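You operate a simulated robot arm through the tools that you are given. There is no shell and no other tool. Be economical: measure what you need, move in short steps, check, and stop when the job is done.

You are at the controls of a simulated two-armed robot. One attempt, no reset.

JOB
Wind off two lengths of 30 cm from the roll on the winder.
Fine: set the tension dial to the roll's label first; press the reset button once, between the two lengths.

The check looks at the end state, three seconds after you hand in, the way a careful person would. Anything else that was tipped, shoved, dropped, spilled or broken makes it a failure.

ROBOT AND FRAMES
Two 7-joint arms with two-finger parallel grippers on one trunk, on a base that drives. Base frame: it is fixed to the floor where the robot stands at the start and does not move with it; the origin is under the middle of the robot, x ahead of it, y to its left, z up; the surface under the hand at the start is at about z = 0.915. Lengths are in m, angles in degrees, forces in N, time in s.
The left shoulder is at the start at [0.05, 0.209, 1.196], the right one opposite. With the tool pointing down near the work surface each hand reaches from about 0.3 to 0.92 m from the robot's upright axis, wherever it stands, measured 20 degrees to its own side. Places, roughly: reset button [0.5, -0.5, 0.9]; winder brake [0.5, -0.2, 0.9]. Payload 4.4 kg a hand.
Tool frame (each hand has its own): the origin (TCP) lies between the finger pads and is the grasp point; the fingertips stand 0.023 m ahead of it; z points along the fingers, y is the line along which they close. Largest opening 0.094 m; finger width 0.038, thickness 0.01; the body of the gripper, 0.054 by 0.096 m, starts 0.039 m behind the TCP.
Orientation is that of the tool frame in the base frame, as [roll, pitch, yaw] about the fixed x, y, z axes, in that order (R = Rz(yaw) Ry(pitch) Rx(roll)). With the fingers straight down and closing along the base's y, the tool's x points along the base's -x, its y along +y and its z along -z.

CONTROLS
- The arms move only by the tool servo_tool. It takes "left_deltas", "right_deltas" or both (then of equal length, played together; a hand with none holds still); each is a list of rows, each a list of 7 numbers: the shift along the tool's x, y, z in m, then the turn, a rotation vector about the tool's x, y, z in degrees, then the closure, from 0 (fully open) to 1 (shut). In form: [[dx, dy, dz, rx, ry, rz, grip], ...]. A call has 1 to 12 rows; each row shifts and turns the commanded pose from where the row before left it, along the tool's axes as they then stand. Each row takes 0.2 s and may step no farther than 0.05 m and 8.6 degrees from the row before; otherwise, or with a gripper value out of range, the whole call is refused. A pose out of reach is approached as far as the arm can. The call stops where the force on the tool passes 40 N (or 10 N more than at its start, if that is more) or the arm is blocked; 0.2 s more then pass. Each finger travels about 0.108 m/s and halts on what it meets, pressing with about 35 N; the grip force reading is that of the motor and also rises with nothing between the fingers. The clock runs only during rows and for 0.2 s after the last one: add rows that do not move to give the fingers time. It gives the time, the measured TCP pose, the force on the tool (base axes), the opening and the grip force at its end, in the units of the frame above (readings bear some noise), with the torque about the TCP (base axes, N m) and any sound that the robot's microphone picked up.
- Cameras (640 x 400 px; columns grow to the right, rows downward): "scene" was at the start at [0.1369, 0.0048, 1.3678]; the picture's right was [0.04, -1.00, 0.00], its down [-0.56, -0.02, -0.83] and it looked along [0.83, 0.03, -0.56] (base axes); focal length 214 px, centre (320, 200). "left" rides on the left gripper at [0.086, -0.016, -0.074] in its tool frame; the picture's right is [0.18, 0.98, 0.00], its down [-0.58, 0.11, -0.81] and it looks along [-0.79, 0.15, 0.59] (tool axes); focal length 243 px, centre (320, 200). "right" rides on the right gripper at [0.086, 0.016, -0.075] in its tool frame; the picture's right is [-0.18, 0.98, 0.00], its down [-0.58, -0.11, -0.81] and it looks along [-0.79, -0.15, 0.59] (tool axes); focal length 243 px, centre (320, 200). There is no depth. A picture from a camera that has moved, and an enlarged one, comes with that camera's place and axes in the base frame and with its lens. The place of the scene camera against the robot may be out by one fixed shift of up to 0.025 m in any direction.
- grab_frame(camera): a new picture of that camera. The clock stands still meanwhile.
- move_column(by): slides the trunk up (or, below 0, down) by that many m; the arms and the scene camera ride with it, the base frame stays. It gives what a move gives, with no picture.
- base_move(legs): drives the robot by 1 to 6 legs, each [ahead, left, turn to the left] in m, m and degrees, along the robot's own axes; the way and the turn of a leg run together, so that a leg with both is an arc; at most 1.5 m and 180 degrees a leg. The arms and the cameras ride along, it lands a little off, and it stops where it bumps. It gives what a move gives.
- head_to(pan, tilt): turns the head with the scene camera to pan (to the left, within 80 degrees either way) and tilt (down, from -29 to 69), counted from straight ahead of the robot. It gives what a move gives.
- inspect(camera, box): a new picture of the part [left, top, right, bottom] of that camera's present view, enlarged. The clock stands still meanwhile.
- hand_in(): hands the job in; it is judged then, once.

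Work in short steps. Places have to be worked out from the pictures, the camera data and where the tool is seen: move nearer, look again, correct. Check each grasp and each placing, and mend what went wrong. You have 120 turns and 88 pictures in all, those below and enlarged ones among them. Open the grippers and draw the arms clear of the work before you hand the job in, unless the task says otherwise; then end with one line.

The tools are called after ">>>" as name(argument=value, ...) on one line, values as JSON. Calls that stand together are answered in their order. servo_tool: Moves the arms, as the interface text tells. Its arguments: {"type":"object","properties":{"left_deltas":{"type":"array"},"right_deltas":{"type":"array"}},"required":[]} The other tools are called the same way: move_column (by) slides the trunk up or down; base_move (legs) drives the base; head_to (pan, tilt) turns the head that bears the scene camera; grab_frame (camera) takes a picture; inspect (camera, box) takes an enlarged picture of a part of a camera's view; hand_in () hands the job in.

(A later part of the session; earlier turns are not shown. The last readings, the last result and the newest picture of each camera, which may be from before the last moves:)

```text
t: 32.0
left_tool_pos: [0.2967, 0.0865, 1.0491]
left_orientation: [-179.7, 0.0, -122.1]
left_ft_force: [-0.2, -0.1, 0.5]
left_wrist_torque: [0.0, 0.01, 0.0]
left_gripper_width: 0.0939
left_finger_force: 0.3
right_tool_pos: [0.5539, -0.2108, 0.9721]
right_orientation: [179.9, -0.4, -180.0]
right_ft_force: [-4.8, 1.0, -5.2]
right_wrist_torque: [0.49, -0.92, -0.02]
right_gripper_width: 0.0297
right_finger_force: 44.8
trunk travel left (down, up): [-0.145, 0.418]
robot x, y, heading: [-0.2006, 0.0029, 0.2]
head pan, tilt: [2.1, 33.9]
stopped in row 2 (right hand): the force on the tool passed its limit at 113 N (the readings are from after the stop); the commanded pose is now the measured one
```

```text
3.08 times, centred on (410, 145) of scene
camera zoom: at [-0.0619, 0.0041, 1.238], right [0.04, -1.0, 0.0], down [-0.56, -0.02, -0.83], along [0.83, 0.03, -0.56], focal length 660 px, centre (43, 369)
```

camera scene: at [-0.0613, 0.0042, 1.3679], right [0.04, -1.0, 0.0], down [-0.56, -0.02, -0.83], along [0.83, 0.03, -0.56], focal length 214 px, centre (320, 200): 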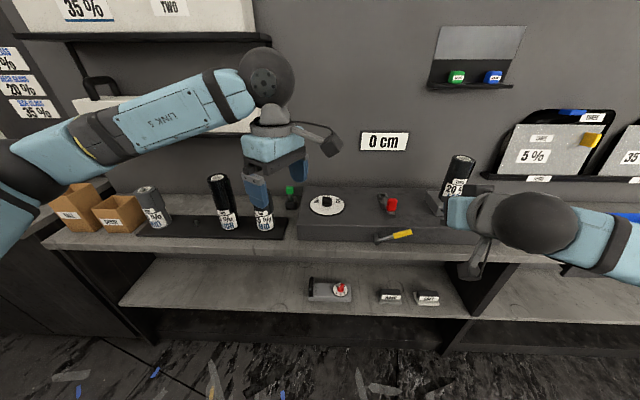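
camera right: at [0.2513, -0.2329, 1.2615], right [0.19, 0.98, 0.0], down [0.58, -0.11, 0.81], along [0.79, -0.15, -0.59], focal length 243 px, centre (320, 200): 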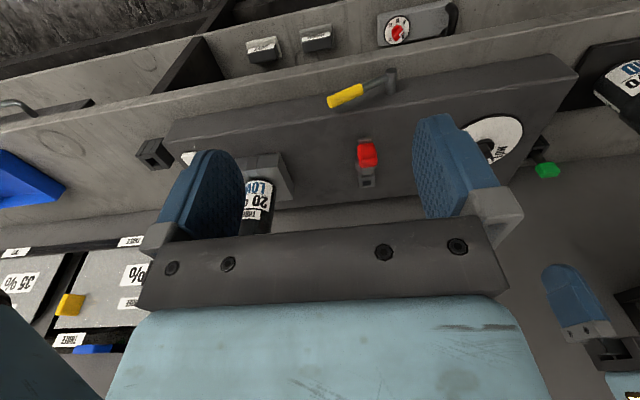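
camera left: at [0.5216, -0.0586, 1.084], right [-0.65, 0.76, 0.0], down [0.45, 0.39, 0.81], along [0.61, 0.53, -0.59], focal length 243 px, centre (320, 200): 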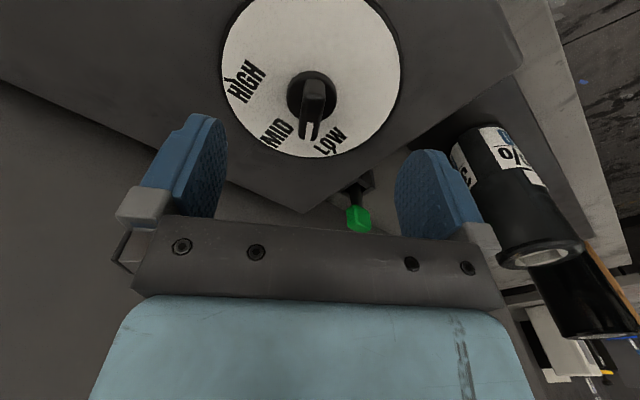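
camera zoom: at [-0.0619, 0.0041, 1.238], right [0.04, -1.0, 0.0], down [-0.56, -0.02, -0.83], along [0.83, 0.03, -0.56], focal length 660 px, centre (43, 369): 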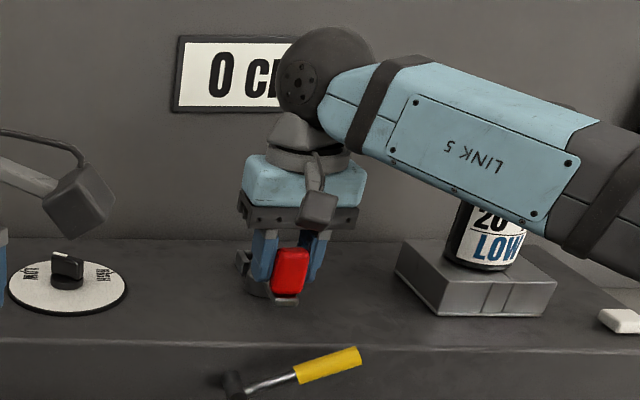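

The knob moved only a few mm and then the load spiked; I misjudge its path. I release, lift away and take a side view with the left camera to understand the hinge.

>>> servo_tool(right_deltas=[[0, 0, 0, 0, 0, 0, 0.5], [0, 0, 0, 0, 0, 0, 0], [0, 0, -0.04, 0, 0, 0, 0], [0, 0, -0.05, 0, 0, 0, 0], [0, -0.03, -0.04, 0, 0, 0, 0], [0, -0.03, -0.03, 0, 0, 0, 0]])

>>> servo_tool(left_deltas=[[0, 0, 0, 0, 0, 8.2, 0], [0, 0, 0, 0, 0, 8.2, 0], [0, 0, 0, 0, 0, 8.2, 0], [0, 0, 0, 0, 0, 8.2, 0], [0, 0, 0, 0, 0, 8.2, 0], [0, 0, 0, 0, 0, 8.2, 0], [0, 0, 0, 0, 0, 8.2, 0], [0, 0, 0, 0, 0, 8.2, 0], [0, 0, 0, 0, 0, 8.2, 0], [0, 0, 0, 0, 0, 8.2, 0], [-0.04, 0, 0.02, 0, 0, 8.2, 0], [-0.04, 0, 0.02, 0, 0, 8.2, 0]])

>>> grab_frame(camera="left")

```text
t: 33.4
left_tool_pos: [0.2967, 0.0874, 1.0487]
left_orientation: [-179.9, -0.1, -122.1]
left_ft_force: [0.1, 1.1, 0.1]
left_wrist_torque: [-0.02, 0.0, -0.02]
left_gripper_width: 0.0942
left_finger_force: 0.1
right_tool_pos: [0.5575, -0.2711, 1.1337]
right_orientation: [179.9, -0.5, -179.9]
right_ft_force: [-0.4, 0.1, 0.5]
right_wrist_torque: [-0.02, 0.0, 0.01]
right_gripper_width: 0.0941
right_finger_force: 0.1
trunk travel left (down, up): [-0.145, 0.418]
robot x, y, heading: [-0.1976, -0.0006, -0.3]
head pan, tilt: [2.1, 33.9]
```

```text
t: 36.0
left_tool_pos: [0.3664, 0.0495, 1.0088]
left_orientation: [-179.9, 0.1, 139.3]
left_ft_force: [0.0, 0.1, -0.2]
left_wrist_torque: [-0.03, 0.02, 0.01]
left_gripper_width: 0.0938
left_finger_force: 0.2
right_tool_pos: [0.5578, -0.2693, 1.1311]
right_orientation: [-180.0, -0.5, -180.0]
right_ft_force: [-0.4, -0.1, -0.5]
right_wrist_torque: [-0.01, 0.0, 0.04]
right_gripper_width: 0.094
right_finger_force: 0.1
trunk travel left (down, up): [-0.145, 0.418]
robot x, y, heading: [-0.1997, 0.0023, -0.3]
head pan, tilt: [2.1, 33.9]
```

```text
55 pictures are left
camera left: at [0.2909, 0.094, 1.0828], right [0.5, 0.87, 0.0], down [0.51, -0.29, 0.81], along [0.7, -0.41, -0.59], focal length 243 px, centre (320, 200)
```

left: 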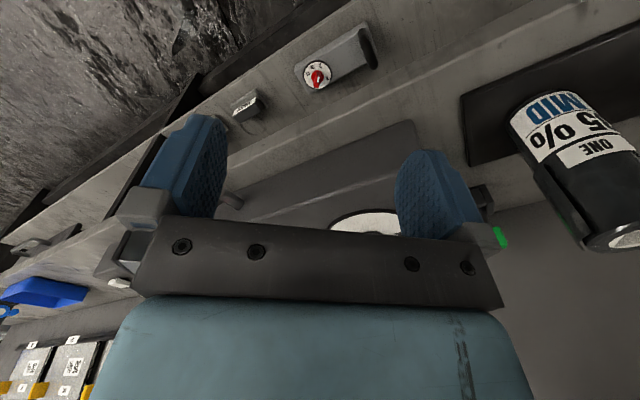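

The gripper hides the brake from here; I raise the left hand 0.18 m for a clear view.

>>> servo_tool(left_deltas=[[0, 0, -0.045, 0, 0, 0, 0], [0, 0, -0.045, 0, 0, 0, 0], [0, 0, -0.045, 0, 0, 0, 0], [0, 0, -0.045, 0, 0, 0, 0]])

>>> inspect(camera="left", box=[215, 120, 315, 220])

```text
t: 37.0
left_tool_pos: [0.3664, 0.0498, 1.1906]
left_orientation: [179.9, 0.3, 139.4]
left_ft_force: [0.5, -0.6, -0.2]
left_wrist_torque: [-0.01, 0.02, -0.03]
left_gripper_width: 0.0939
left_finger_force: 0.1
right_tool_pos: [0.5565, -0.2696, 1.1323]
right_orientation: [180.0, -0.4, -180.0]
right_ft_force: [-0.7, 0.0, -0.2]
right_wrist_torque: [0.02, -0.02, 0.0]
right_gripper_width: 0.094
right_finger_force: 0.0
trunk travel left (down, up): [-0.145, 0.418]
robot x, y, heading: [-0.1967, 0.0021, -0.2]
head pan, tilt: [2.1, 33.9]
```

```text
4.00 times, centred on (265, 170) of left
camera zoom: at [0.2895, 0.0937, 1.2638], right [0.5, 0.87, 0.0], down [0.51, -0.29, 0.81], along [0.7, -0.41, -0.59], focal length 970 px, centre (540, 320)
```

zoom: 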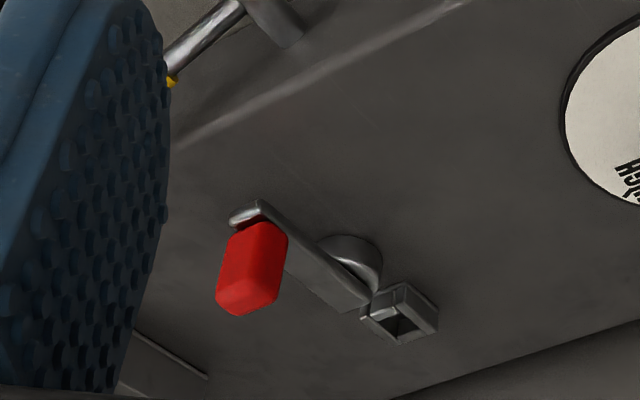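

The side view shows a flat lever lying low, hub at ≈(0.60, −0.215), with the red knob upright on its near end — so it sweeps horizontally about a vertical axis. I'll shut the right fingers and set them beside the knob on its left (+y) side.

>>> servo_tool(right_deltas=[[0.001, 0.035, 0, 0, 0, 0, 1], [0.001, 0.035, 0, 0, 0, 0, 1], [0.001, 0.037, 0, 0, 0, 0, 1], [0, 0, 0.04, 0, 0, 0, 1], [0, 0, 0.04, 0, 0, 0, 1], [0, 0, 0.045, 0, 0, 0, 1], [0, 0, 0.045, 0, 0, 0, 1]])

>>> inspect(camera="left", box=[215, 90, 375, 220])

```text
t: 38.6
left_tool_pos: [0.3679, 0.05, 1.1892]
left_orientation: [-179.9, 0.2, 139.4]
left_ft_force: [0.1, 0.2, -0.1]
left_wrist_torque: [0.03, -0.01, -0.01]
left_gripper_width: 0.0937
left_finger_force: 0.0
right_tool_pos: [0.5532, -0.1636, 0.9626]
right_orientation: [-180.0, -0.5, -180.0]
right_ft_force: [-0.2, -0.6, -0.2]
right_wrist_torque: [-0.01, 0.04, 0.0]
right_gripper_width: 0.0001
right_finger_force: 34.8
trunk travel left (down, up): [-0.145, 0.418]
robot x, y, heading: [-0.2, 0.0022, -0.4]
head pan, tilt: [2.1, 33.9]
```

```text
3.08 times, centred on (295, 155) of left
camera zoom: at [0.2914, 0.0939, 1.2627], right [0.5, 0.87, 0.0], down [0.51, -0.29, 0.81], along [0.7, -0.41, -0.59], focal length 746 px, centre (397, 338)
```

zoom: 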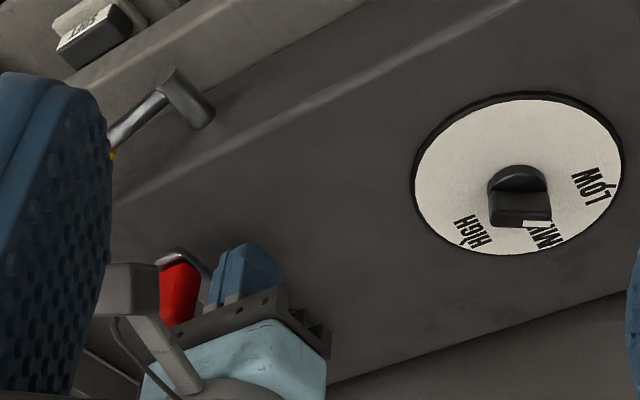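

The dial bar still points to LOW (seen edge-on). The fingers are beside the knob; now I push it towards −y.

>>> servo_tool(right_deltas=[[0, -0.01, 0, 0, 0, 0, 1], [0, -0.01, 0, 0, 0, 0, 1], [0, -0.01, 0, 0, 0, 0, 1], [0, -0.01, 0, 0, 0, 0, 1]])

>>> inspect(camera="left", box=[215, 90, 375, 220])

```text
t: 39.6
left_tool_pos: [0.3671, 0.0499, 1.189]
left_orientation: [-179.8, 0.2, 139.6]
left_ft_force: [-0.2, 0.8, 0.4]
left_wrist_torque: [0.05, 0.02, 0.03]
left_gripper_width: 0.0938
left_finger_force: 0.0
right_tool_pos: [0.5519, -0.2045, 0.9624]
right_orientation: [-180.0, -0.6, 179.9]
right_ft_force: [-3.4, 2.0, 1.1]
right_wrist_torque: [0.05, 0.07, 0.01]
right_gripper_width: 0.0
right_finger_force: 35.2
trunk travel left (down, up): [-0.145, 0.418]
robot x, y, heading: [-0.2021, 0.0009, -0.2]
head pan, tilt: [2.1, 33.9]
```

```text
3.08 times, centred on (295, 155) of left
camera zoom: at [0.2904, 0.094, 1.2631], right [0.5, 0.87, 0.0], down [0.51, -0.29, 0.81], along [0.7, -0.41, -0.59], focal length 746 px, centre (397, 338)
```

zoom: 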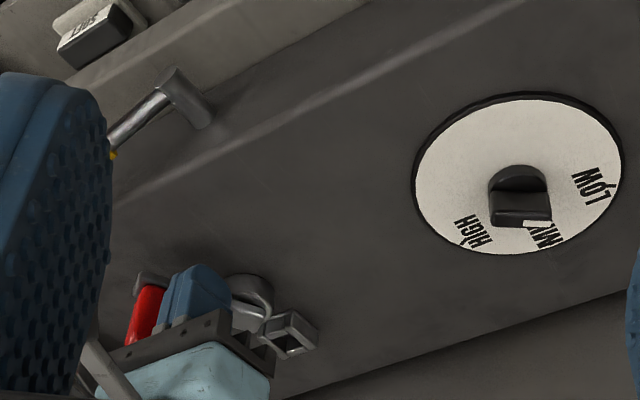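

The lever swings easily. I carry on round the arc.

>>> servo_tool(right_deltas=[[0.003, -0.009, 0, 0, 0, 0, 1], [0.003, -0.009, 0, 0, 0, 0, 1], [-0.003, -0.01, 0, 0, 0, 0, 1], [-0.008, -0.008, 0, 0, 0, 0, 1], [-0.01, -0.004, 0, 0, 0, 0, 1]])

>>> inspect(camera="left", box=[215, 90, 375, 220])

```text
t: 40.8
left_tool_pos: [0.3674, 0.0486, 1.1898]
left_orientation: [-180.0, 0.2, 139.4]
left_ft_force: [0.4, -0.1, 0.2]
left_wrist_torque: [0.03, -0.02, 0.0]
left_gripper_width: 0.0941
left_finger_force: 0.1
right_tool_pos: [0.567, -0.2431, 0.9624]
right_orientation: [-180.0, -0.5, 180.0]
right_ft_force: [0.0, 0.4, 1.2]
right_wrist_torque: [-0.03, 0.01, -0.01]
right_gripper_width: 0.0
right_finger_force: 34.7
trunk travel left (down, up): [-0.145, 0.418]
robot x, y, heading: [-0.198, -0.0019, 0.1]
head pan, tilt: [2.1, 33.9]
```

```text
3.08 times, centred on (295, 155) of left
camera zoom: at [0.2907, 0.094, 1.263], right [0.5, 0.87, 0.0], down [0.51, -0.29, 0.81], along [0.7, -0.41, -0.59], focal length 746 px, centre (397, 338)
```

zoom: 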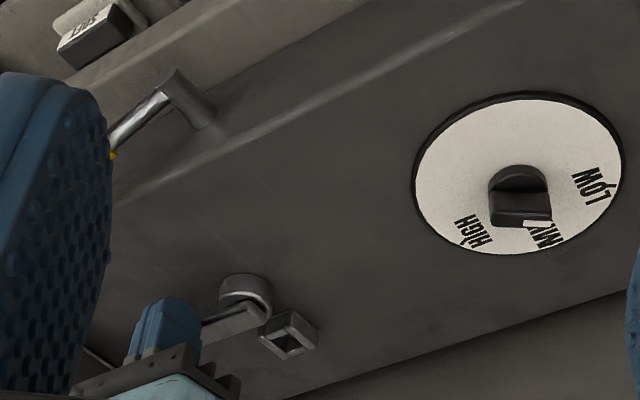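

No load now; I raise the hand to see where the lever stands.

>>> servo_tool(right_deltas=[[0.01, 0.004, -0.03, 0, 0, 0, 1], [0, 0, -0.045, 0, 0, 0, 1], [0, 0, -0.045, 0, 0, 0, 1]])

>>> inspect(camera="scene", box=[365, 120, 455, 210])

>>> inspect(camera="right", box=[200, 0, 440, 180])

```text
t: 41.6
left_tool_pos: [0.3663, 0.0494, 1.1897]
left_orientation: [-179.9, 0.3, 139.4]
left_ft_force: [-0.3, -0.1, 0.2]
left_wrist_torque: [-0.02, -0.03, 0.0]
left_gripper_width: 0.0942
left_finger_force: 0.1
right_tool_pos: [0.5579, -0.2373, 1.083]
right_orientation: [-179.8, -0.5, -179.9]
right_ft_force: [-0.3, 0.8, 0.2]
right_wrist_torque: [-0.03, -0.01, 0.04]
right_gripper_width: 0.0001
right_finger_force: 35.1
trunk travel left (down, up): [-0.145, 0.418]
robot x, y, heading: [-0.1948, -0.0006, -0.0]
head pan, tilt: [2.1, 33.9]
```

```text
4.44 times, centred on (410, 165) of scene
camera zoom: at [-0.0625, 0.005, 1.2379], right [0.04, -1.0, 0.0], down [-0.56, -0.02, -0.83], along [0.83, 0.03, -0.56], focal length 953 px, centre (-80, 356)
```

zoom: 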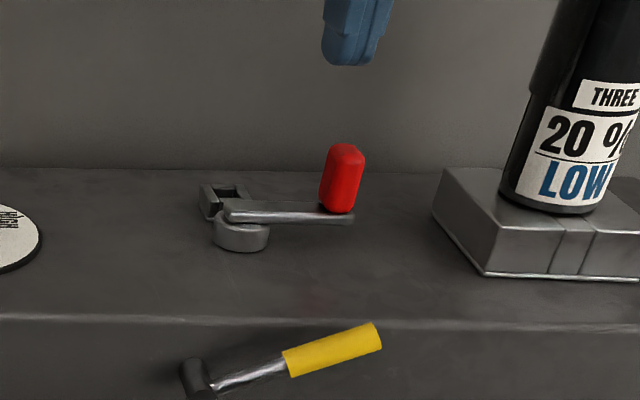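

```text
2.22 times, centred on (320, 90) of right
camera zoom: at [0.4723, -0.2203, 1.1584], right [0.18, 0.98, 0.0], down [0.59, -0.11, 0.8], along [0.79, -0.15, -0.6], focal length 539 px, centre (320, 444)
```

zoom: 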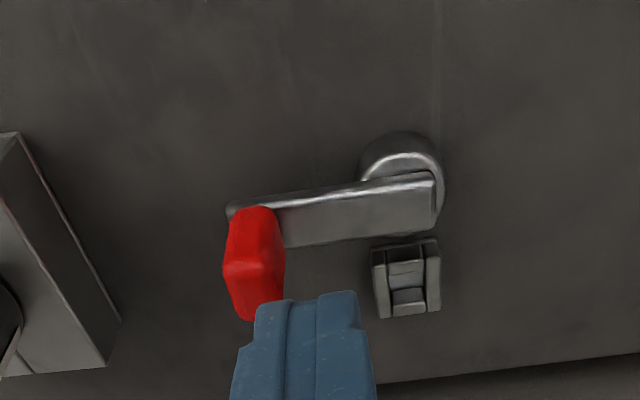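

The lever now points to −y, 90° from before. I return to the crank: back off, tilt forward 75°, and lower the trunk further for reach.

>>> servo_tool(right_deltas=[[0.037, -0.003, -0.02, 0, 0, 0, 1], [0.037, -0.003, -0.02, 0, 0, 0, 1], [0.037, -0.003, -0.02, 0, 0, 0, 1], [0, 0, 0, 0, -8.3, 0, 1], [0, 0, 0, 0, -8.3, 0, 1], [0, 0, 0, 0, -8.3, 0, 1], [0, 0, 0, 0, -8.3, 0, 1], [0, 0, 0, 0, -8.3, 0, 1], [0, 0, 0, 0, -8.3, 0, 1], [0, 0, 0, 0, -8.3, 0, 1], [0, 0, 0, 0, -8.3, 0, 1], [0, 0, 0, 0, -8.3, 0, 1]])

>>> move_column(by=-0.13)

>>> grab_frame(camera="scene")

```text
t: 44.2
left_tool_pos: [0.3681, 0.0496, 1.1904]
left_orientation: [-179.9, 0.3, 139.4]
left_ft_force: [-0.7, -0.1, 0.3]
left_wrist_torque: [0.0, 0.01, -0.02]
left_gripper_width: 0.0941
left_finger_force: 0.0
right_tool_pos: [0.4486, -0.2487, 1.1436]
right_orientation: [-179.8, 74.3, -179.9]
right_ft_force: [-0.9, 0.8, -0.1]
right_wrist_torque: [0.0, -0.02, -0.01]
right_gripper_width: 0.0
right_finger_force: 34.5
trunk travel left (down, up): [-0.145, 0.418]
robot x, y, heading: [-0.1977, 0.001, -0.3]
head pan, tilt: [2.1, 33.9]
```

```text
t: 45.8
left_tool_pos: [0.3666, 0.0492, 1.0596]
left_orientation: [-179.9, 0.3, 139.3]
left_ft_force: [-0.4, 1.0, 0.5]
left_wrist_torque: [-0.02, 0.01, -0.02]
left_gripper_width: 0.0939
left_finger_force: 0.0
right_tool_pos: [0.448, -0.2481, 1.0139]
right_orientation: [-179.8, 74.2, -179.8]
right_ft_force: [0.4, -1.0, -0.1]
right_wrist_torque: [0.04, 0.01, -0.02]
right_gripper_width: 0.0
right_finger_force: 35.3
trunk travel left (down, up): [-0.015, 0.548]
robot x, y, heading: [-0.1941, -0.0011, -0.2]
head pan, tilt: [2.1, 33.9]
```

```text
48 pictures are left
camera scene: at [-0.0619, 0.0044, 1.1079], right [0.04, -1.0, 0.0], down [-0.56, -0.02, -0.83], along [0.83, 0.03, -0.56], focal length 214 px, centre (320, 200)
```

scene: 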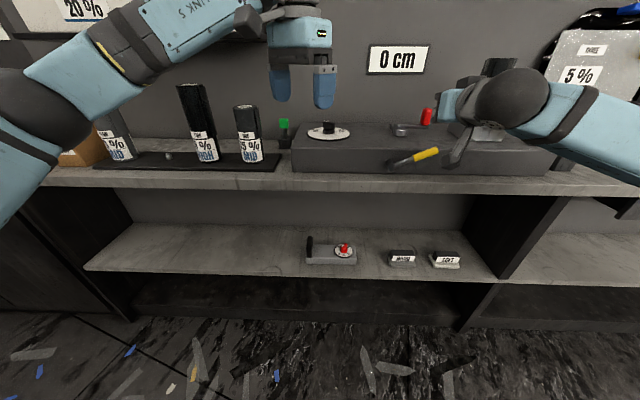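

Good view. I descend onto the crank grip and push gently down again.

>>> servo_tool(right_deltas=[[0.0193, 0, 0.0052, 0, 0, 0, 1], [0.0193, 0, 0.0052, 0, 0, 0, 1], [0.0097, 0, 0.0026, 0, 0, 0, 1], [0.0097, 0, 0.0026, 0, 0, 0, 1], [0.0097, 0, 0.0026, 0, 0, 0, 1], [0.0097, 0, 0.0026, 0, 0, 0, 1]])

>>> inspect(camera="scene", box=[290, 30, 530, 190])

```text
t: 47.1
left_tool_pos: [0.366, 0.0511, 1.0602]
left_orientation: [-180.0, 0.2, 139.5]
left_ft_force: [-0.3, 0.4, -0.2]
left_wrist_torque: [-0.01, -0.03, 0.0]
left_gripper_width: 0.094
left_finger_force: 0.0
right_tool_pos: [0.4451, -0.2475, 0.9536]
right_orientation: [179.6, 75.6, 179.5]
right_ft_force: [-2.7, 3.0, 10.9]
right_wrist_torque: [-0.02, -0.13, 0.01]
right_gripper_width: 0.0
right_finger_force: 34.9
trunk travel left (down, up): [-0.015, 0.548]
robot x, y, heading: [-0.198, 0.0022, -0.0]
head pan, tilt: [2.1, 33.9]
stopped in row 6 (right hand): the force on the tool passed its limit at 48 N (the readings are from after the stop); the commanded pose is now the measured one
```

```text
2.50 times, centred on (410, 110) of scene
camera zoom: at [-0.0627, 0.0049, 1.108], right [0.04, -1.0, 0.0], down [-0.56, -0.02, -0.83], along [0.83, 0.03, -0.56], focal length 536 px, centre (95, 425)
```

zoom: 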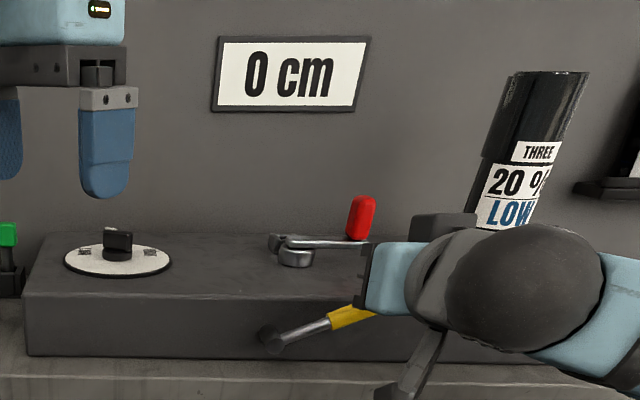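

Still blocked downwards. I'll try the other way: back out, go under the grip and lift.

>>> servo_tool(right_deltas=[[-0.0097, 0, -0.0026, 0, 0, 0, 1], [0.009, 0, -0.0338, 0, 0, 0, 1], [0.009, 0, -0.0338, 0, 0, 0, 1], [0.046, 0, 0.0124, 0, 0, 0, 1], [0.046, 0, 0.0124, 0, 0, 0, 1], [-0.0097, 0, 0.036, 0, 0, 0, 1], [-0.0097, 0, 0.036, 0, 0, 0, 1]])

>>> servo_tool(right_deltas=[[-0.0097, 0, -0.0026, 0, 0, 0, 1], [-0.0097, 0, -0.0026, 0, 0, 0, 1], [-0.0097, 0, -0.0026, 0, 0, 0, 1], [-0.0097, 0, -0.0026, 0, 0, 0, 1]])

>>> inspect(camera="scene", box=[290, 30, 530, 190])

```text
t: 48.6
left_tool_pos: [0.3666, 0.0484, 1.0581]
left_orientation: [-179.8, 0.2, 139.5]
left_ft_force: [0.2, 0.5, -1.0]
left_wrist_torque: [0.01, 0.03, 0.02]
left_gripper_width: 0.0944
left_finger_force: 0.0
right_tool_pos: [0.4264, -0.2492, 0.8999]
right_orientation: [179.9, 75.2, 179.7]
right_ft_force: [-18.9, -6.3, 3.9]
right_wrist_torque: [0.1, -0.37, -0.02]
right_gripper_width: 0.0
right_finger_force: 35.7
right hand out of reach, approached as far as the arm can: row 5
trunk travel left (down, up): [-0.015, 0.548]
robot x, y, heading: [-0.2019, -0.001, -0.4]
head pan, tilt: [2.1, 33.9]
stopped in row 7 (right hand): the force on the tool passed its limit at 144 N (the readings are from after the stop); the commanded pose is now the measured one
```

```text
t: 49.6
left_tool_pos: [0.3688, 0.0491, 1.059]
left_orientation: [-179.8, 0.2, 139.5]
left_ft_force: [-0.1, -0.8, 0.6]
left_wrist_torque: [-0.01, -0.01, 0.02]
left_gripper_width: 0.0941
left_finger_force: 0.0
right_tool_pos: [0.4282, -0.2497, 0.9414]
right_orientation: [179.9, 75.2, 179.7]
right_ft_force: [-0.8, 0.5, -0.6]
right_wrist_torque: [-0.03, -0.04, 0.0]
right_gripper_width: 0.0004
right_finger_force: 35.1
trunk travel left (down, up): [-0.015, 0.548]
robot x, y, heading: [-0.1954, -0.0009, -0.0]
head pan, tilt: [2.1, 33.9]
```

```text
2.50 times, centred on (410, 110) of scene
camera zoom: at [-0.0612, 0.0039, 1.1079], right [0.03, -1.0, 0.0], down [-0.56, -0.02, -0.83], along [0.83, 0.03, -0.56], focal length 536 px, centre (95, 425)
```

zoom: 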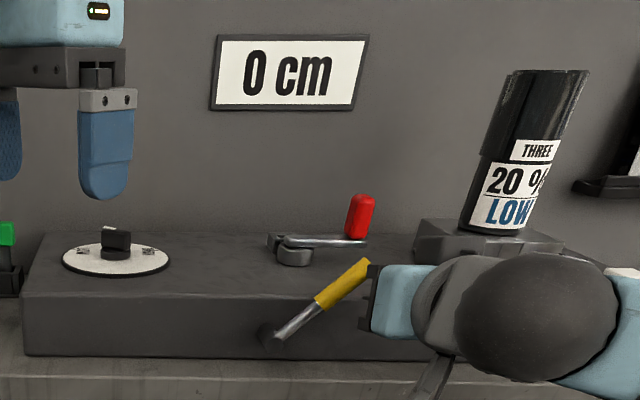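

The crank swung upward under the push (now ≈ 45–50°), so it turns up and to the left. I move the pin closer in on the lever and continue along the arc, watching the display.

>>> servo_tool(right_deltas=[[0.0213, 0.0147, 0.0056, 0, 0, 0, 1], [-0.0039, 0, 0.0145, 0, 0, 0, 1], [-0.009, 0.0072, -0.0023, 0, 0, 0, 1], [-0.009, 0.0072, -0.0023, 0, 0, 0, 1], [-0.007, 0.0093, -0.0018, 0, 0, 0, 1], [-0.007, 0.0093, -0.0018, 0, 0, 0, 1], [-0.0087, 0.0217, -0.0023, 0, 0, 0, 1]])

>>> inspect(camera="scene", box=[290, 30, 530, 190])

```text
t: 51.2
left_tool_pos: [0.3692, 0.0457, 1.058]
left_orientation: [-179.9, 0.0, 139.3]
left_ft_force: [0.4, -1.2, 0.0]
left_wrist_torque: [0.05, 0.02, -0.04]
left_gripper_width: 0.0937
left_finger_force: 0.2
right_tool_pos: [0.4439, -0.186, 0.9573]
right_orientation: [179.4, 75.0, 179.0]
right_ft_force: [-8.5, -21.1, -11.4]
right_wrist_torque: [0.2, 0.08, -0.3]
right_gripper_width: 0.0
right_finger_force: 35.2
trunk travel left (down, up): [-0.015, 0.548]
robot x, y, heading: [-0.1991, -0.0015, -0.3]
head pan, tilt: [2.1, 33.9]
```

```text
2.50 times, centred on (410, 110) of scene
camera zoom: at [-0.0611, 0.0006, 1.1075], right [0.03, -1.0, 0.0], down [-0.56, -0.02, -0.83], along [0.83, 0.03, -0.56], focal length 536 px, centre (95, 425)
```

zoom: 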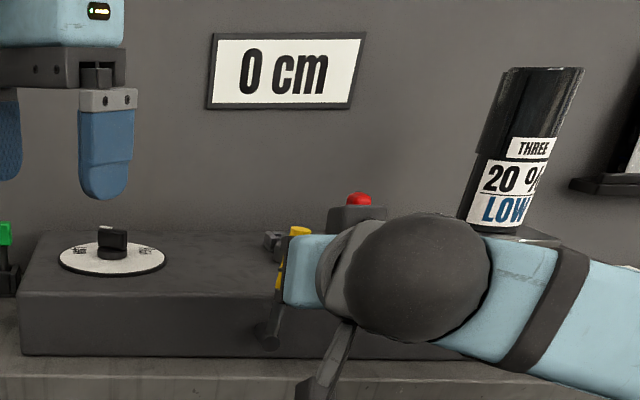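

Lever at ≈ 80°, still 0 cm with some resistance. I continue past the top.

>>> servo_tool(right_deltas=[[-0.0015, 0.0116, -0.0004, 0, 0, 0, 1], [-0.0015, 0.0116, -0.0004, 0, 0, 0, 1], [0.0015, 0.0116, 0.0004, 0, 0, 0, 1], [0.0015, 0.0116, 0.0004, 0, 0, 0, 1]])

>>> inspect(camera="scene", box=[290, 30, 530, 190])

```text
t: 51.5
left_tool_pos: [0.3675, 0.0471, 1.0581]
left_orientation: [-179.9, 0.0, 139.2]
left_ft_force: [-0.4, -1.2, 0.4]
left_wrist_torque: [0.0, 0.04, 0.01]
left_gripper_width: 0.094
left_finger_force: 0.1
right_tool_pos: [0.4429, -0.1862, 0.9557]
right_orientation: [-179.8, 74.6, 179.1]
right_ft_force: [-3.5, -13.0, -3.8]
right_wrist_torque: [0.16, 0.02, -0.22]
right_gripper_width: 0.0002
right_finger_force: 35.5
trunk travel left (down, up): [-0.015, 0.548]
robot x, y, heading: [-0.2001, -0.0027, -0.5]
head pan, tilt: [2.1, 33.9]
stopped in row 1 (right hand): the force on the tool passed its limit at 50 N (the readings are from after the stop); the commanded pose is now the measured one
```

```text
2.50 times, centred on (410, 110) of scene
camera zoom: at [-0.0618, 0.002, 1.108], right [0.03, -1.0, 0.0], down [-0.56, -0.02, -0.83], along [0.83, 0.03, -0.56], focal length 536 px, centre (95, 425)
```

zoom: 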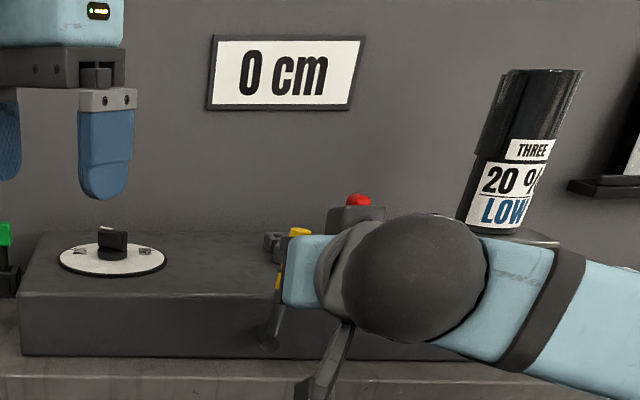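

The lever stops at ≈ 85°: its travel is a ≈ 60° stroke, so it may be a ratchet or itself a brake. I move the left hand aside, bring the pin round to the lever's left side and stroke it back down.

>>> servo_tool(left_deltas=[[0.026, 0.03, -0.015, 0, 0, 0, 0], [0.026, 0.03, -0.015, 0, 0, 0, 0], [0.026, 0.03, -0.015, 0, 0, 0, 0]])

>>> servo_tool(right_deltas=[[0.004, -0.006, 0, 0, 0, 0, 1], [0.0102, 0, -0.0387, 0, 0, 0, 1], [0.0102, 0, -0.0387, 0, 0, 0, 1], [0, 0.044, 0, 0, 0, 0, 1], [0, 0.044, 0, 0, 0, 0, 1], [-0.0102, 0, 0.0387, 0, 0, 0, 1], [-0.0102, 0, 0.0387, 0, 0, 0, 1]])

>>> inspect(camera="scene", box=[290, 30, 530, 190])

```text
t: 52.3
left_tool_pos: [0.368, 0.1654, 1.1049]
left_orientation: [-179.8, 0.0, 139.4]
left_ft_force: [-0.1, 0.1, -0.2]
left_wrist_torque: [0.02, 0.0, 0.04]
left_gripper_width: 0.0941
left_finger_force: 0.1
right_tool_pos: [0.4434, -0.1863, 0.957]
right_orientation: [179.6, 74.7, 178.7]
right_ft_force: [-4.9, -22.2, -5.1]
right_wrist_torque: [0.26, 0.0, -0.35]
right_gripper_width: 0.0001
right_finger_force: 34.9
trunk travel left (down, up): [-0.015, 0.548]
robot x, y, heading: [-0.1979, 0.0026, -0.3]
head pan, tilt: [2.1, 33.9]
```

```text
t: 53.9
left_tool_pos: [0.3678, 0.1674, 1.1042]
left_orientation: [-179.7, 0.2, 139.4]
left_ft_force: [-0.5, 0.1, 0.8]
left_wrist_torque: [-0.01, -0.01, 0.02]
left_gripper_width: 0.0942
left_finger_force: 0.2
right_tool_pos: [0.4429, -0.099, 0.953]
right_orientation: [-179.7, 74.8, 179.5]
right_ft_force: [-0.4, -0.1, 0.3]
right_wrist_torque: [0.0, -0.01, 0.02]
right_gripper_width: 0.0
right_finger_force: 35.2
trunk travel left (down, up): [-0.015, 0.548]
robot x, y, heading: [-0.2012, -0.0038, -0.2]
head pan, tilt: [2.1, 33.9]
```

```text
2.50 times, centred on (410, 110) of scene
camera zoom: at [-0.0614, 0.0034, 1.1078], right [0.03, -1.0, 0.0], down [-0.56, -0.02, -0.83], along [0.83, 0.03, -0.56], focal length 536 px, centre (95, 425)
```

zoom: 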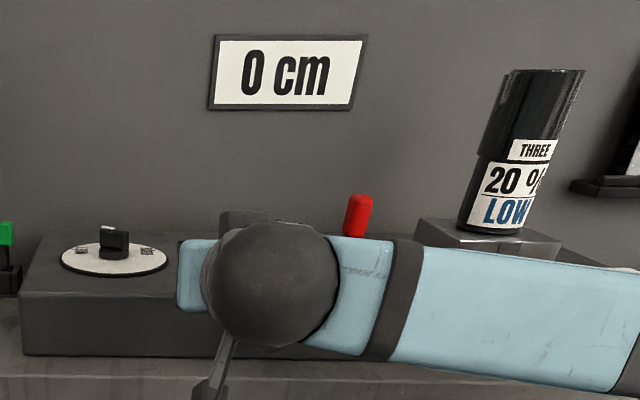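

The yellow lever with two end stops in fact fits the stated "winder brake" place (0.5, −0.2, 0.9), and the red-knobbed arm on a vertical hub is likely the winding crank. With the lever now swung up, I retreat, raise the trunk and turn the hand upright to try the red crank.

>>> servo_tool(right_deltas=[[0.0102, 0, -0.0387, 0, 0, 0, 1], [0.0102, 0, -0.0387, 0, 0, 0, 1], [0, -0.03, -0.02, 0, 0, 0, 1]])

>>> move_column(by=0.16)

>>> servo_tool(right_deltas=[[0, 0, 0, 0, 8.3, 0, 1], [0, 0, 0, 0, 8.3, 0, 1], [0, 0, 0, 0, 8.3, 0, 1], [0, 0, 0, 0, 8.3, 0, 1], [0, 0, 0, 0, 8.3, 0, 1], [0, 0, 0, 0, 8.3, 0, 1], [0, 0, 0, 0, 8.3, 0, 1], [0, 0, 0, 0, 8.3, 0, 1], [0, 0, 0, 0, 8.3, 0, 1]])

>>> grab_frame(camera="scene")

>>> grab_frame(camera="right")

```text
t: 54.7
left_tool_pos: [0.3684, 0.1657, 1.1045]
left_orientation: [-180.0, 0.2, 139.3]
left_ft_force: [0.9, -0.5, -0.8]
left_wrist_torque: [-0.02, 0.0, 0.01]
left_gripper_width: 0.0939
left_finger_force: 0.1
right_tool_pos: [0.3416, -0.1291, 0.9588]
right_orientation: [-179.8, 74.8, 179.2]
right_ft_force: [0.3, -0.4, 0.2]
right_wrist_torque: [0.01, 0.0, 0.04]
right_gripper_width: 0.0
right_finger_force: 34.9
trunk travel left (down, up): [-0.015, 0.548]
robot x, y, heading: [-0.1992, -0.0021, -0.3]
head pan, tilt: [2.1, 33.9]
```

```text
t: 56.5
left_tool_pos: [0.3684, 0.1663, 1.2638]
left_orientation: [-179.9, 0.1, 139.4]
left_ft_force: [0.1, -0.3, 0.0]
left_wrist_torque: [0.01, 0.02, 0.0]
left_gripper_width: 0.0939
left_finger_force: 0.1
right_tool_pos: [0.3436, -0.1286, 1.1192]
right_orientation: [-179.8, 74.8, 179.5]
right_ft_force: [-0.3, 0.1, 0.5]
right_wrist_torque: [0.01, -0.02, 0.02]
right_gripper_width: 0.0002
right_finger_force: 34.8
trunk travel left (down, up): [-0.175, 0.388]
robot x, y, heading: [-0.1979, 0.0014, -0.1]
head pan, tilt: [2.1, 33.9]
```

```text
t: 58.5
left_tool_pos: [0.3687, 0.1664, 1.2632]
left_orientation: [-179.8, 0.2, 139.5]
left_ft_force: [0.1, 0.2, 0.0]
left_wrist_torque: [0.01, 0.0, 0.02]
left_gripper_width: 0.094
left_finger_force: 0.1
right_tool_pos: [0.3436, -0.128, 1.1188]
right_orientation: [-179.9, -0.1, 179.3]
right_ft_force: [-0.1, 0.5, 1.0]
right_wrist_torque: [0.01, 0.02, -0.02]
right_gripper_width: 0.0
right_finger_force: 35.3
trunk travel left (down, up): [-0.175, 0.388]
robot x, y, heading: [-0.1974, 0.0029, -0.5]
head pan, tilt: [2.1, 33.9]
```

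```text
42 pictures are left
camera scene: at [-0.0611, 0.0034, 1.2677], right [0.03, -1.0, 0.0], down [-0.56, -0.02, -0.83], along [0.83, 0.03, -0.56], focal length 214 px, centre (320, 200)
```

scene: 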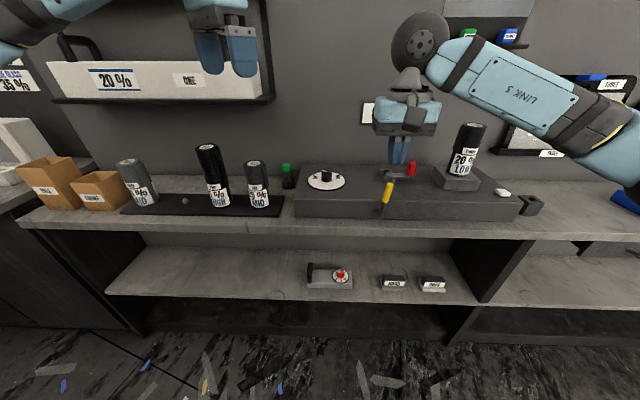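

```text
41 pictures are left
camera right: at [0.2582, -0.1098, 1.1928], right [0.2, 0.98, 0.0], down [0.58, -0.12, 0.81], along [0.79, -0.16, -0.59], focal length 243 px, centre (320, 200)
```

right: 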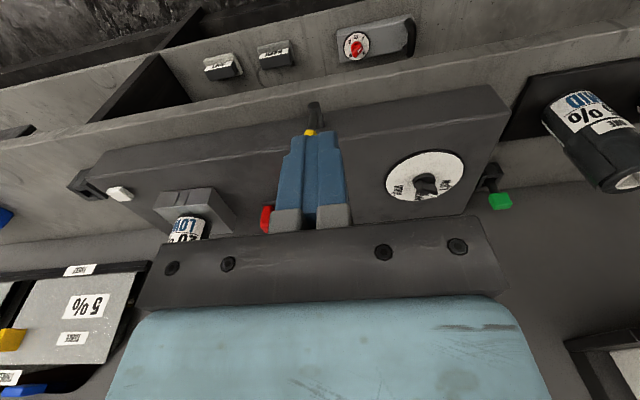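

The yellow lever stays upright. I go to the near side of the red knob and push it on (+x, counter-clockwise) a little, then check the display.

>>> servo_tool(right_deltas=[[-0.034, -0.023, 0, 0, 0, 0, 1], [-0.034, -0.023, 0, 0, 0, 0, 1], [-0.034, -0.023, 0, 0, 0, 0, 1], [-0.034, -0.023, 0, 0, 0, 0, 1], [-0.034, -0.023, 0, 0, 0, 0, 1], [-0.034, -0.023, 0, 0, 0, 0, 1], [0, 0, 0.037, 0, 0, 0, 1], [0, 0, 0.037, 0, 0, 0, 1], [0, 0, 0.037, 0, 0, 0, 1], [0, 0, 0.037, 0, 0, 0, 1]])

>>> servo_tool(right_deltas=[[-0.01, 0, 0, 0, 0, 0, 1], [-0.01, 0, 0, 0, 0, 0, 1], [-0.01, 0, 0, 0, 0, 0, 1], [-0.01, 0, 0, 0, 0, 0, 1]])

>>> inspect(camera="scene", box=[330, 70, 490, 210])

```text
t: 60.7
left_tool_pos: [0.3688, 0.1665, 1.264]
left_orientation: [-179.8, 0.2, 139.3]
left_ft_force: [-0.2, -0.5, 0.1]
left_wrist_torque: [-0.03, 0.03, 0.0]
left_gripper_width: 0.0941
left_finger_force: 0.0
right_tool_pos: [0.5449, -0.2699, 0.9688]
right_orientation: [-180.0, 0.1, 179.3]
right_ft_force: [-1.1, 0.3, -0.8]
right_wrist_torque: [-0.02, -0.01, -0.01]
right_gripper_width: 0.0
right_finger_force: 35.2
trunk travel left (down, up): [-0.175, 0.388]
robot x, y, heading: [-0.1969, -0.001, -0.4]
head pan, tilt: [2.1, 33.9]
```

```text
t: 61.5
left_tool_pos: [0.3667, 0.1655, 1.2658]
left_orientation: [-179.9, 0.3, 139.2]
left_ft_force: [0.4, 0.1, -0.6]
left_wrist_torque: [0.0, 0.06, -0.01]
left_gripper_width: 0.0939
left_finger_force: 0.1
right_tool_pos: [0.5644, -0.2697, 0.97]
right_orientation: [-179.8, -0.5, 179.4]
right_ft_force: [-18.0, -0.7, 6.1]
right_wrist_torque: [0.07, -0.48, 0.11]
right_gripper_width: 0.0
right_finger_force: 34.9
trunk travel left (down, up): [-0.175, 0.388]
robot x, y, heading: [-0.2002, 0.003, -0.3]
head pan, tilt: [2.1, 33.9]
stopped in row 3 (right hand): the force on the tool passed its limit at 50 N (the readings are from after the stop); the commanded pose is now the measured one
```

```text
2.86 times, centred on (410, 140) of scene
camera zoom: at [-0.0651, 0.0033, 1.2685], right [0.03, -1.0, 0.0], down [-0.56, -0.02, -0.83], along [0.83, 0.02, -0.56], focal length 613 px, centre (63, 371)
```

zoom: 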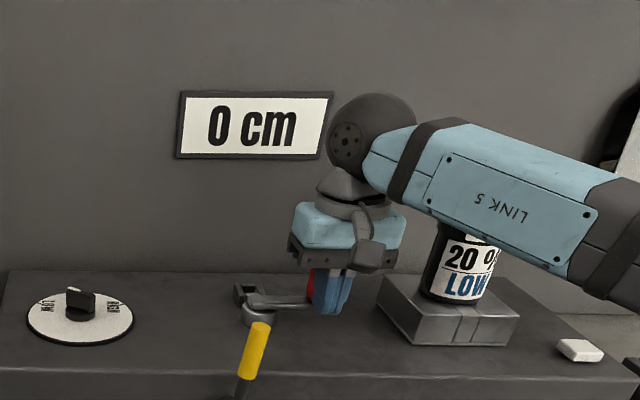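

The red arm is stopped at 90°, so it is a two-position lever too. I test the combinations: with the yellow lever up, I push the red one back towards its start and look at the display.

>>> servo_tool(right_deltas=[[0.01, 0, 0, 0, 0, 0, 1], [0, 0, -0.04, 0, 0, 0, 1], [0, 0, -0.04, 0, 0, 0, 1], [-0.045, 0, 0, 0, 0, 0, 1], [-0.045, 0, 0, 0, 0, 0, 1], [0, 0.003, 0.04, 0, 0, 0, 1], [0, 0, 0.04, 0, 0, 0, 1]])

>>> servo_tool(right_deltas=[[0.02, -0.002, 0, 0, 0, 0, 1], [0.02, -0.002, 0, 0, 0, 0, 1], [0.016, 0.003, 0, 0, 0, 0, 1], [0.016, 0.003, 0, 0, 0, 0, 1], [0.01, 0.012, 0, 0, 0, 0, 1], [0.01, 0.012, 0, 0, 0, 0, 1]])

>>> inspect(camera="scene", box=[330, 70, 490, 210])

```text
t: 63.1
left_tool_pos: [0.3688, 0.1674, 1.263]
left_orientation: [-179.8, 0.2, 139.3]
left_ft_force: [-0.4, 1.3, 0.1]
left_wrist_torque: [-0.02, 0.03, 0.0]
left_gripper_width: 0.094
left_finger_force: 0.0
right_tool_pos: [0.6462, -0.2659, 0.9669]
right_orientation: [-179.8, -0.6, 179.5]
right_ft_force: [-0.7, 0.5, 0.1]
right_wrist_torque: [0.0, -0.01, 0.01]
right_gripper_width: 0.0001
right_finger_force: 34.6
trunk travel left (down, up): [-0.175, 0.388]
robot x, y, heading: [-0.1972, 0.0014, -0.1]
head pan, tilt: [2.1, 33.9]
```

```text
t: 63.5
left_tool_pos: [0.3687, 0.1661, 1.2637]
left_orientation: [-179.8, 0.2, 139.3]
left_ft_force: [-1.4, -0.9, -0.1]
left_wrist_torque: [-0.01, -0.03, 0.0]
left_gripper_width: 0.0937
left_finger_force: 0.0
right_tool_pos: [0.6326, -0.2695, 0.9671]
right_orientation: [-179.9, 0.1, 179.3]
right_ft_force: [10.7, -3.1, -4.6]
right_wrist_torque: [0.05, 0.1, -0.01]
right_gripper_width: 0.0
right_finger_force: 35.2
trunk travel left (down, up): [-0.175, 0.388]
robot x, y, heading: [-0.2018, 0.004, -0.2]
head pan, tilt: [2.1, 33.9]
stopped in row 2 (right hand): the force on the tool passed its limit at 52 N (the readings are from after the stop); the commanded pose is now the measured one
```

```text
2.86 times, centred on (410, 140) of scene
camera zoom: at [-0.0618, 0.0026, 1.2677], right [0.03, -1.0, 0.0], down [-0.56, -0.02, -0.83], along [0.83, 0.03, -0.56], focal length 613 px, centre (63, 371)
```

zoom: 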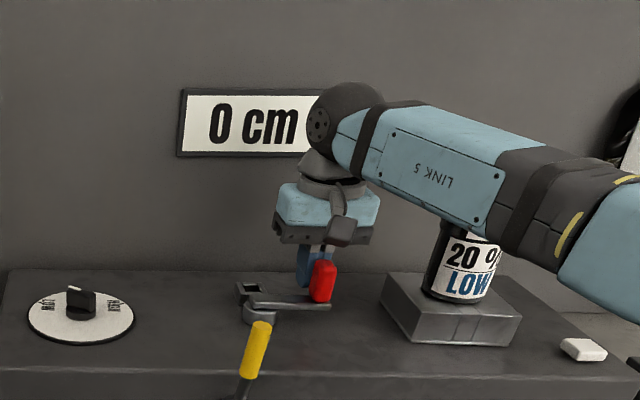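

With the yellow lever up the red arm is locked both ways, while before it turned freely: so yellow is the brake (up = on, down = off, as found) and red is the crank; I had turned it counter-clockwise, which perhaps does not count. I release the brake again by sweeping the yellow lever down with the upright pin.

>>> servo_tool(right_deltas=[[-0.01, 0, 0, 0, 0, 0, 1], [0, 0, -0.045, 0, 0, 0, 1], [0, 0, -0.045, 0, 0, 0, 1], [0, 0, -0.04, 0, 0, 0, 1], [0.0375, 0.0325, 0, 0, 0, 0, 1], [0.0375, 0.0325, 0, 0, 0, 0, 1], [0.0375, 0.0325, 0, 0, 0, 0, 1], [0.0375, 0.0325, 0, 0, 0, 0, 1], [0.0375, 0.0325, 0, 0, 0, 0, 1], [0, 0, 0.04, 0, 0, 0, 1], [0, 0, 0.04, 0, 0, 0, 1], [0, 0, 0.038, 0, 0, 0, 1]])

>>> inspect(camera="scene", box=[300, 70, 500, 230])

```text
t: 66.1
left_tool_pos: [0.3691, 0.1663, 1.2637]
left_orientation: [-179.8, 0.1, 139.3]
left_ft_force: [0.1, 0.8, -0.7]
left_wrist_torque: [0.03, 0.0, -0.02]
left_gripper_width: 0.094
left_finger_force: 0.0
right_tool_pos: [0.4556, -0.1036, 0.9781]
right_orientation: [-179.9, 0.2, 179.3]
right_ft_force: [0.5, -1.6, 0.3]
right_wrist_torque: [-0.02, 0.03, 0.01]
right_gripper_width: 0.0
right_finger_force: 34.8
trunk travel left (down, up): [-0.175, 0.388]
robot x, y, heading: [-0.2037, -0.002, -0.3]
head pan, tilt: [2.1, 33.9]
```

```text
2.50 times, centred on (400, 150) of scene
camera zoom: at [-0.0614, 0.0028, 1.2678], right [0.03, -1.0, 0.0], down [-0.56, -0.02, -0.83], along [0.83, 0.03, -0.56], focal length 536 px, centre (120, 325)
```

zoom: 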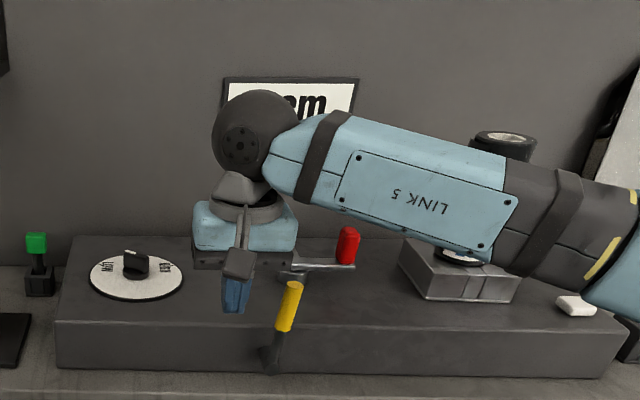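

The pin is left of the upright lever; I sweep it right and down.

>>> servo_tool(right_deltas=[[0, -0.025, 0.003, 0, 0, 0, 1], [0, -0.015, 0.001, 0, 0, 0, 1], [0, -0.015, 0.001, 0, 0, 0, 1], [0, -0.0125, 0.0025, 0, 0, 0, 1], [0, -0.0125, 0.0025, 0, 0, 0, 1], [0, -0.01, 0.005, 0, 0, 0, 1], [0, -0.01, 0.005, 0, 0, 0, 1], [0, -0.01, 0.003, 0, 0, 0, 1], [0, -0.01, 0.003, 0, 0, 0, 1], [0, -0.01, 0.002, 0, 0, 0, 1]])

>>> inspect(camera="scene", box=[300, 70, 500, 230])

```text
t: 68.3
left_tool_pos: [0.368, 0.1665, 1.2635]
left_orientation: [-179.8, 0.2, 139.3]
left_ft_force: [0.7, 0.2, 0.4]
left_wrist_torque: [0.0, -0.04, -0.02]
left_gripper_width: 0.0939
left_finger_force: 0.0
right_tool_pos: [0.4551, -0.2354, 0.9518]
right_orientation: [-179.9, 0.1, 179.3]
right_ft_force: [0.2, 0.2, -0.3]
right_wrist_torque: [0.01, -0.01, 0.01]
right_gripper_width: 0.0
right_finger_force: 34.8
trunk travel left (down, up): [-0.175, 0.388]
robot x, y, heading: [-0.2025, 0.0017, -0.4]
head pan, tilt: [2.1, 33.9]
```

```text
2.50 times, centred on (400, 150) of scene
camera zoom: at [-0.0622, 0.003, 1.2679], right [0.03, -1.0, 0.0], down [-0.56, -0.02, -0.83], along [0.83, 0.03, -0.56], focal length 536 px, centre (120, 325)
```

zoom: 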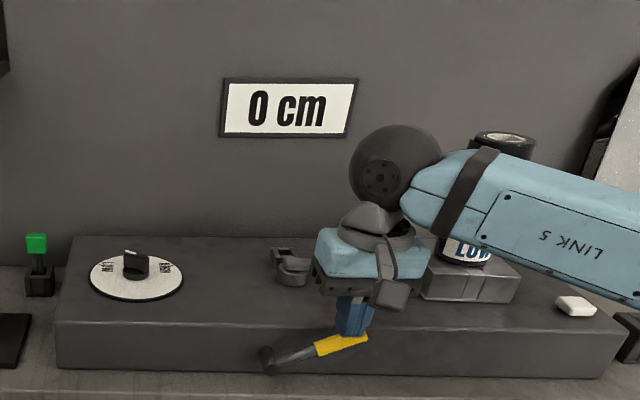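

The brake lever is back down. I press it the last bit, then go to the far side of the red knob to crank it clockwise.

>>> servo_tool(right_deltas=[[0, -0.004, 0.006, 0, 0, 0, 1], [0, 0, -0.046, 0, 0, 0, 1], [0, 0, -0.045, 0, 0, 0, 1], [0, 0, -0.035, 0, 0, 0, 1], [-0.0475, -0.006, 0, 0, 0, 0, 1], [-0.0475, -0.006, 0, 0, 0, 0, 1], [-0.0475, -0.006, 0, 0, 0, 0, 1], [-0.0475, -0.006, 0, 0, 0, 0, 1], [0, 0, 0.035, 0, 0, 0, 1], [0, 0, 0.035, 0, 0, 0, 1], [0, 0, 0.035, 0, 0, 0, 1]])

>>> servo_tool(right_deltas=[[0.013, 0, 0, 0, 0, 0, 1], [0.016, -0.004, 0, 0, 0, 0, 1], [0.016, -0.004, 0, 0, 0, 0, 1], [0.016, 0.005, 0, 0, 0, 0, 1], [0.016, 0.005, 0, 0, 0, 0, 1], [0.0105, 0.0115, 0, 0, 0, 0, 1], [0.0105, 0.0115, 0, 0, 0, 0, 1]])

>>> inspect(camera="scene", box=[300, 70, 500, 230])

```text
t: 70.7
left_tool_pos: [0.3678, 0.1664, 1.264]
left_orientation: [-179.8, 0.3, 139.3]
left_ft_force: [-0.9, 0.5, 0.4]
left_wrist_torque: [0.05, 0.0, 0.01]
left_gripper_width: 0.094
left_finger_force: 0.1
right_tool_pos: [0.6461, -0.2638, 0.9667]
right_orientation: [-179.9, 0.1, 179.3]
right_ft_force: [0.2, -1.3, 0.5]
right_wrist_torque: [0.03, 0.0, 0.0]
right_gripper_width: 0.0
right_finger_force: 35.3
trunk travel left (down, up): [-0.175, 0.388]
robot x, y, heading: [-0.1972, -0.0011, -0.5]
head pan, tilt: [2.1, 33.9]
```

```text
t: 72.3
left_tool_pos: [0.3682, 0.1661, 1.263]
left_orientation: [-179.8, 0.2, 139.3]
left_ft_force: [-0.2, 0.8, -0.5]
left_wrist_torque: [0.01, -0.01, 0.03]
left_gripper_width: 0.094
left_finger_force: 0.0
right_tool_pos: [0.5454, -0.2385, 0.9662]
right_orientation: [-179.9, 0.1, 179.3]
right_ft_force: [-1.3, -1.3, 0.2]
right_wrist_torque: [0.05, -0.01, 0.06]
right_gripper_width: 0.0
right_finger_force: 35.3
trunk travel left (down, up): [-0.175, 0.388]
robot x, y, heading: [-0.2005, 0.0029, -0.5]
head pan, tilt: [2.1, 33.9]
```

```text
2.50 times, centred on (400, 150) of scene
camera zoom: at [-0.0623, 0.0031, 1.2679], right [0.03, -1.0, 0.0], down [-0.56, -0.02, -0.83], along [0.83, 0.03, -0.56], focal length 536 px, centre (120, 325)
```

zoom: 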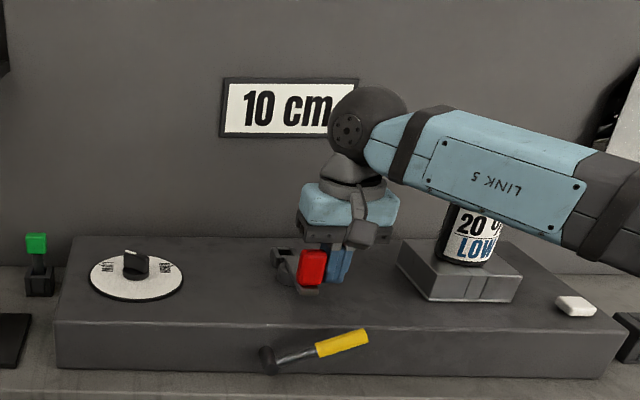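

10 cm after about 90° clockwise: red is the crank and clockwise winds off. I continue about 30° and check how the count advances.

>>> servo_tool(right_deltas=[[0.003, 0.0135, 0, 0, 0, 0, 1], [0.0, 0.0135, 0, 0, 0, 0, 1], [0, 0, 0, 0, 0, 0, 1]])

>>> inspect(camera="scene", box=[300, 70, 500, 230])

```text
t: 73.1
left_tool_pos: [0.3668, 0.1676, 1.2633]
left_orientation: [-179.8, 0.2, 139.3]
left_ft_force: [0.1, 0.2, 0.0]
left_wrist_torque: [-0.04, -0.02, 0.02]
left_gripper_width: 0.0938
left_finger_force: 0.1
right_tool_pos: [0.5439, -0.2105, 0.966]
right_orientation: [-179.8, 0.2, 179.4]
right_ft_force: [0.2, 0.6, 0.6]
right_wrist_torque: [0.0, 0.01, 0.0]
right_gripper_width: 0.0
right_finger_force: 35.1
trunk travel left (down, up): [-0.175, 0.388]
robot x, y, heading: [-0.1978, -0.0022, -0.3]
head pan, tilt: [2.1, 33.9]
```

```text
2.50 times, centred on (400, 150) of scene
camera zoom: at [-0.0622, 0.0033, 1.2678], right [0.03, -1.0, 0.0], down [-0.56, -0.02, -0.83], along [0.83, 0.03, -0.56], focal length 536 px, centre (120, 325)
```

zoom: 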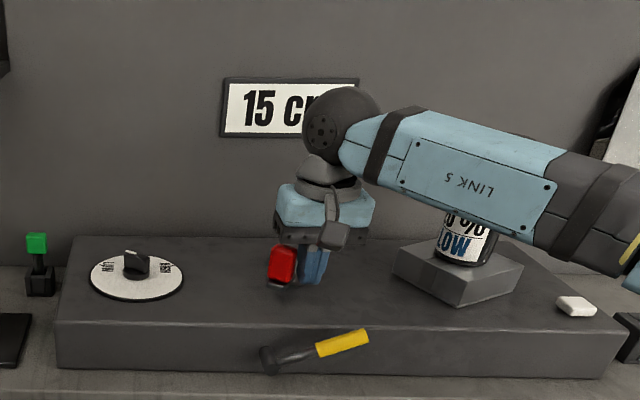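

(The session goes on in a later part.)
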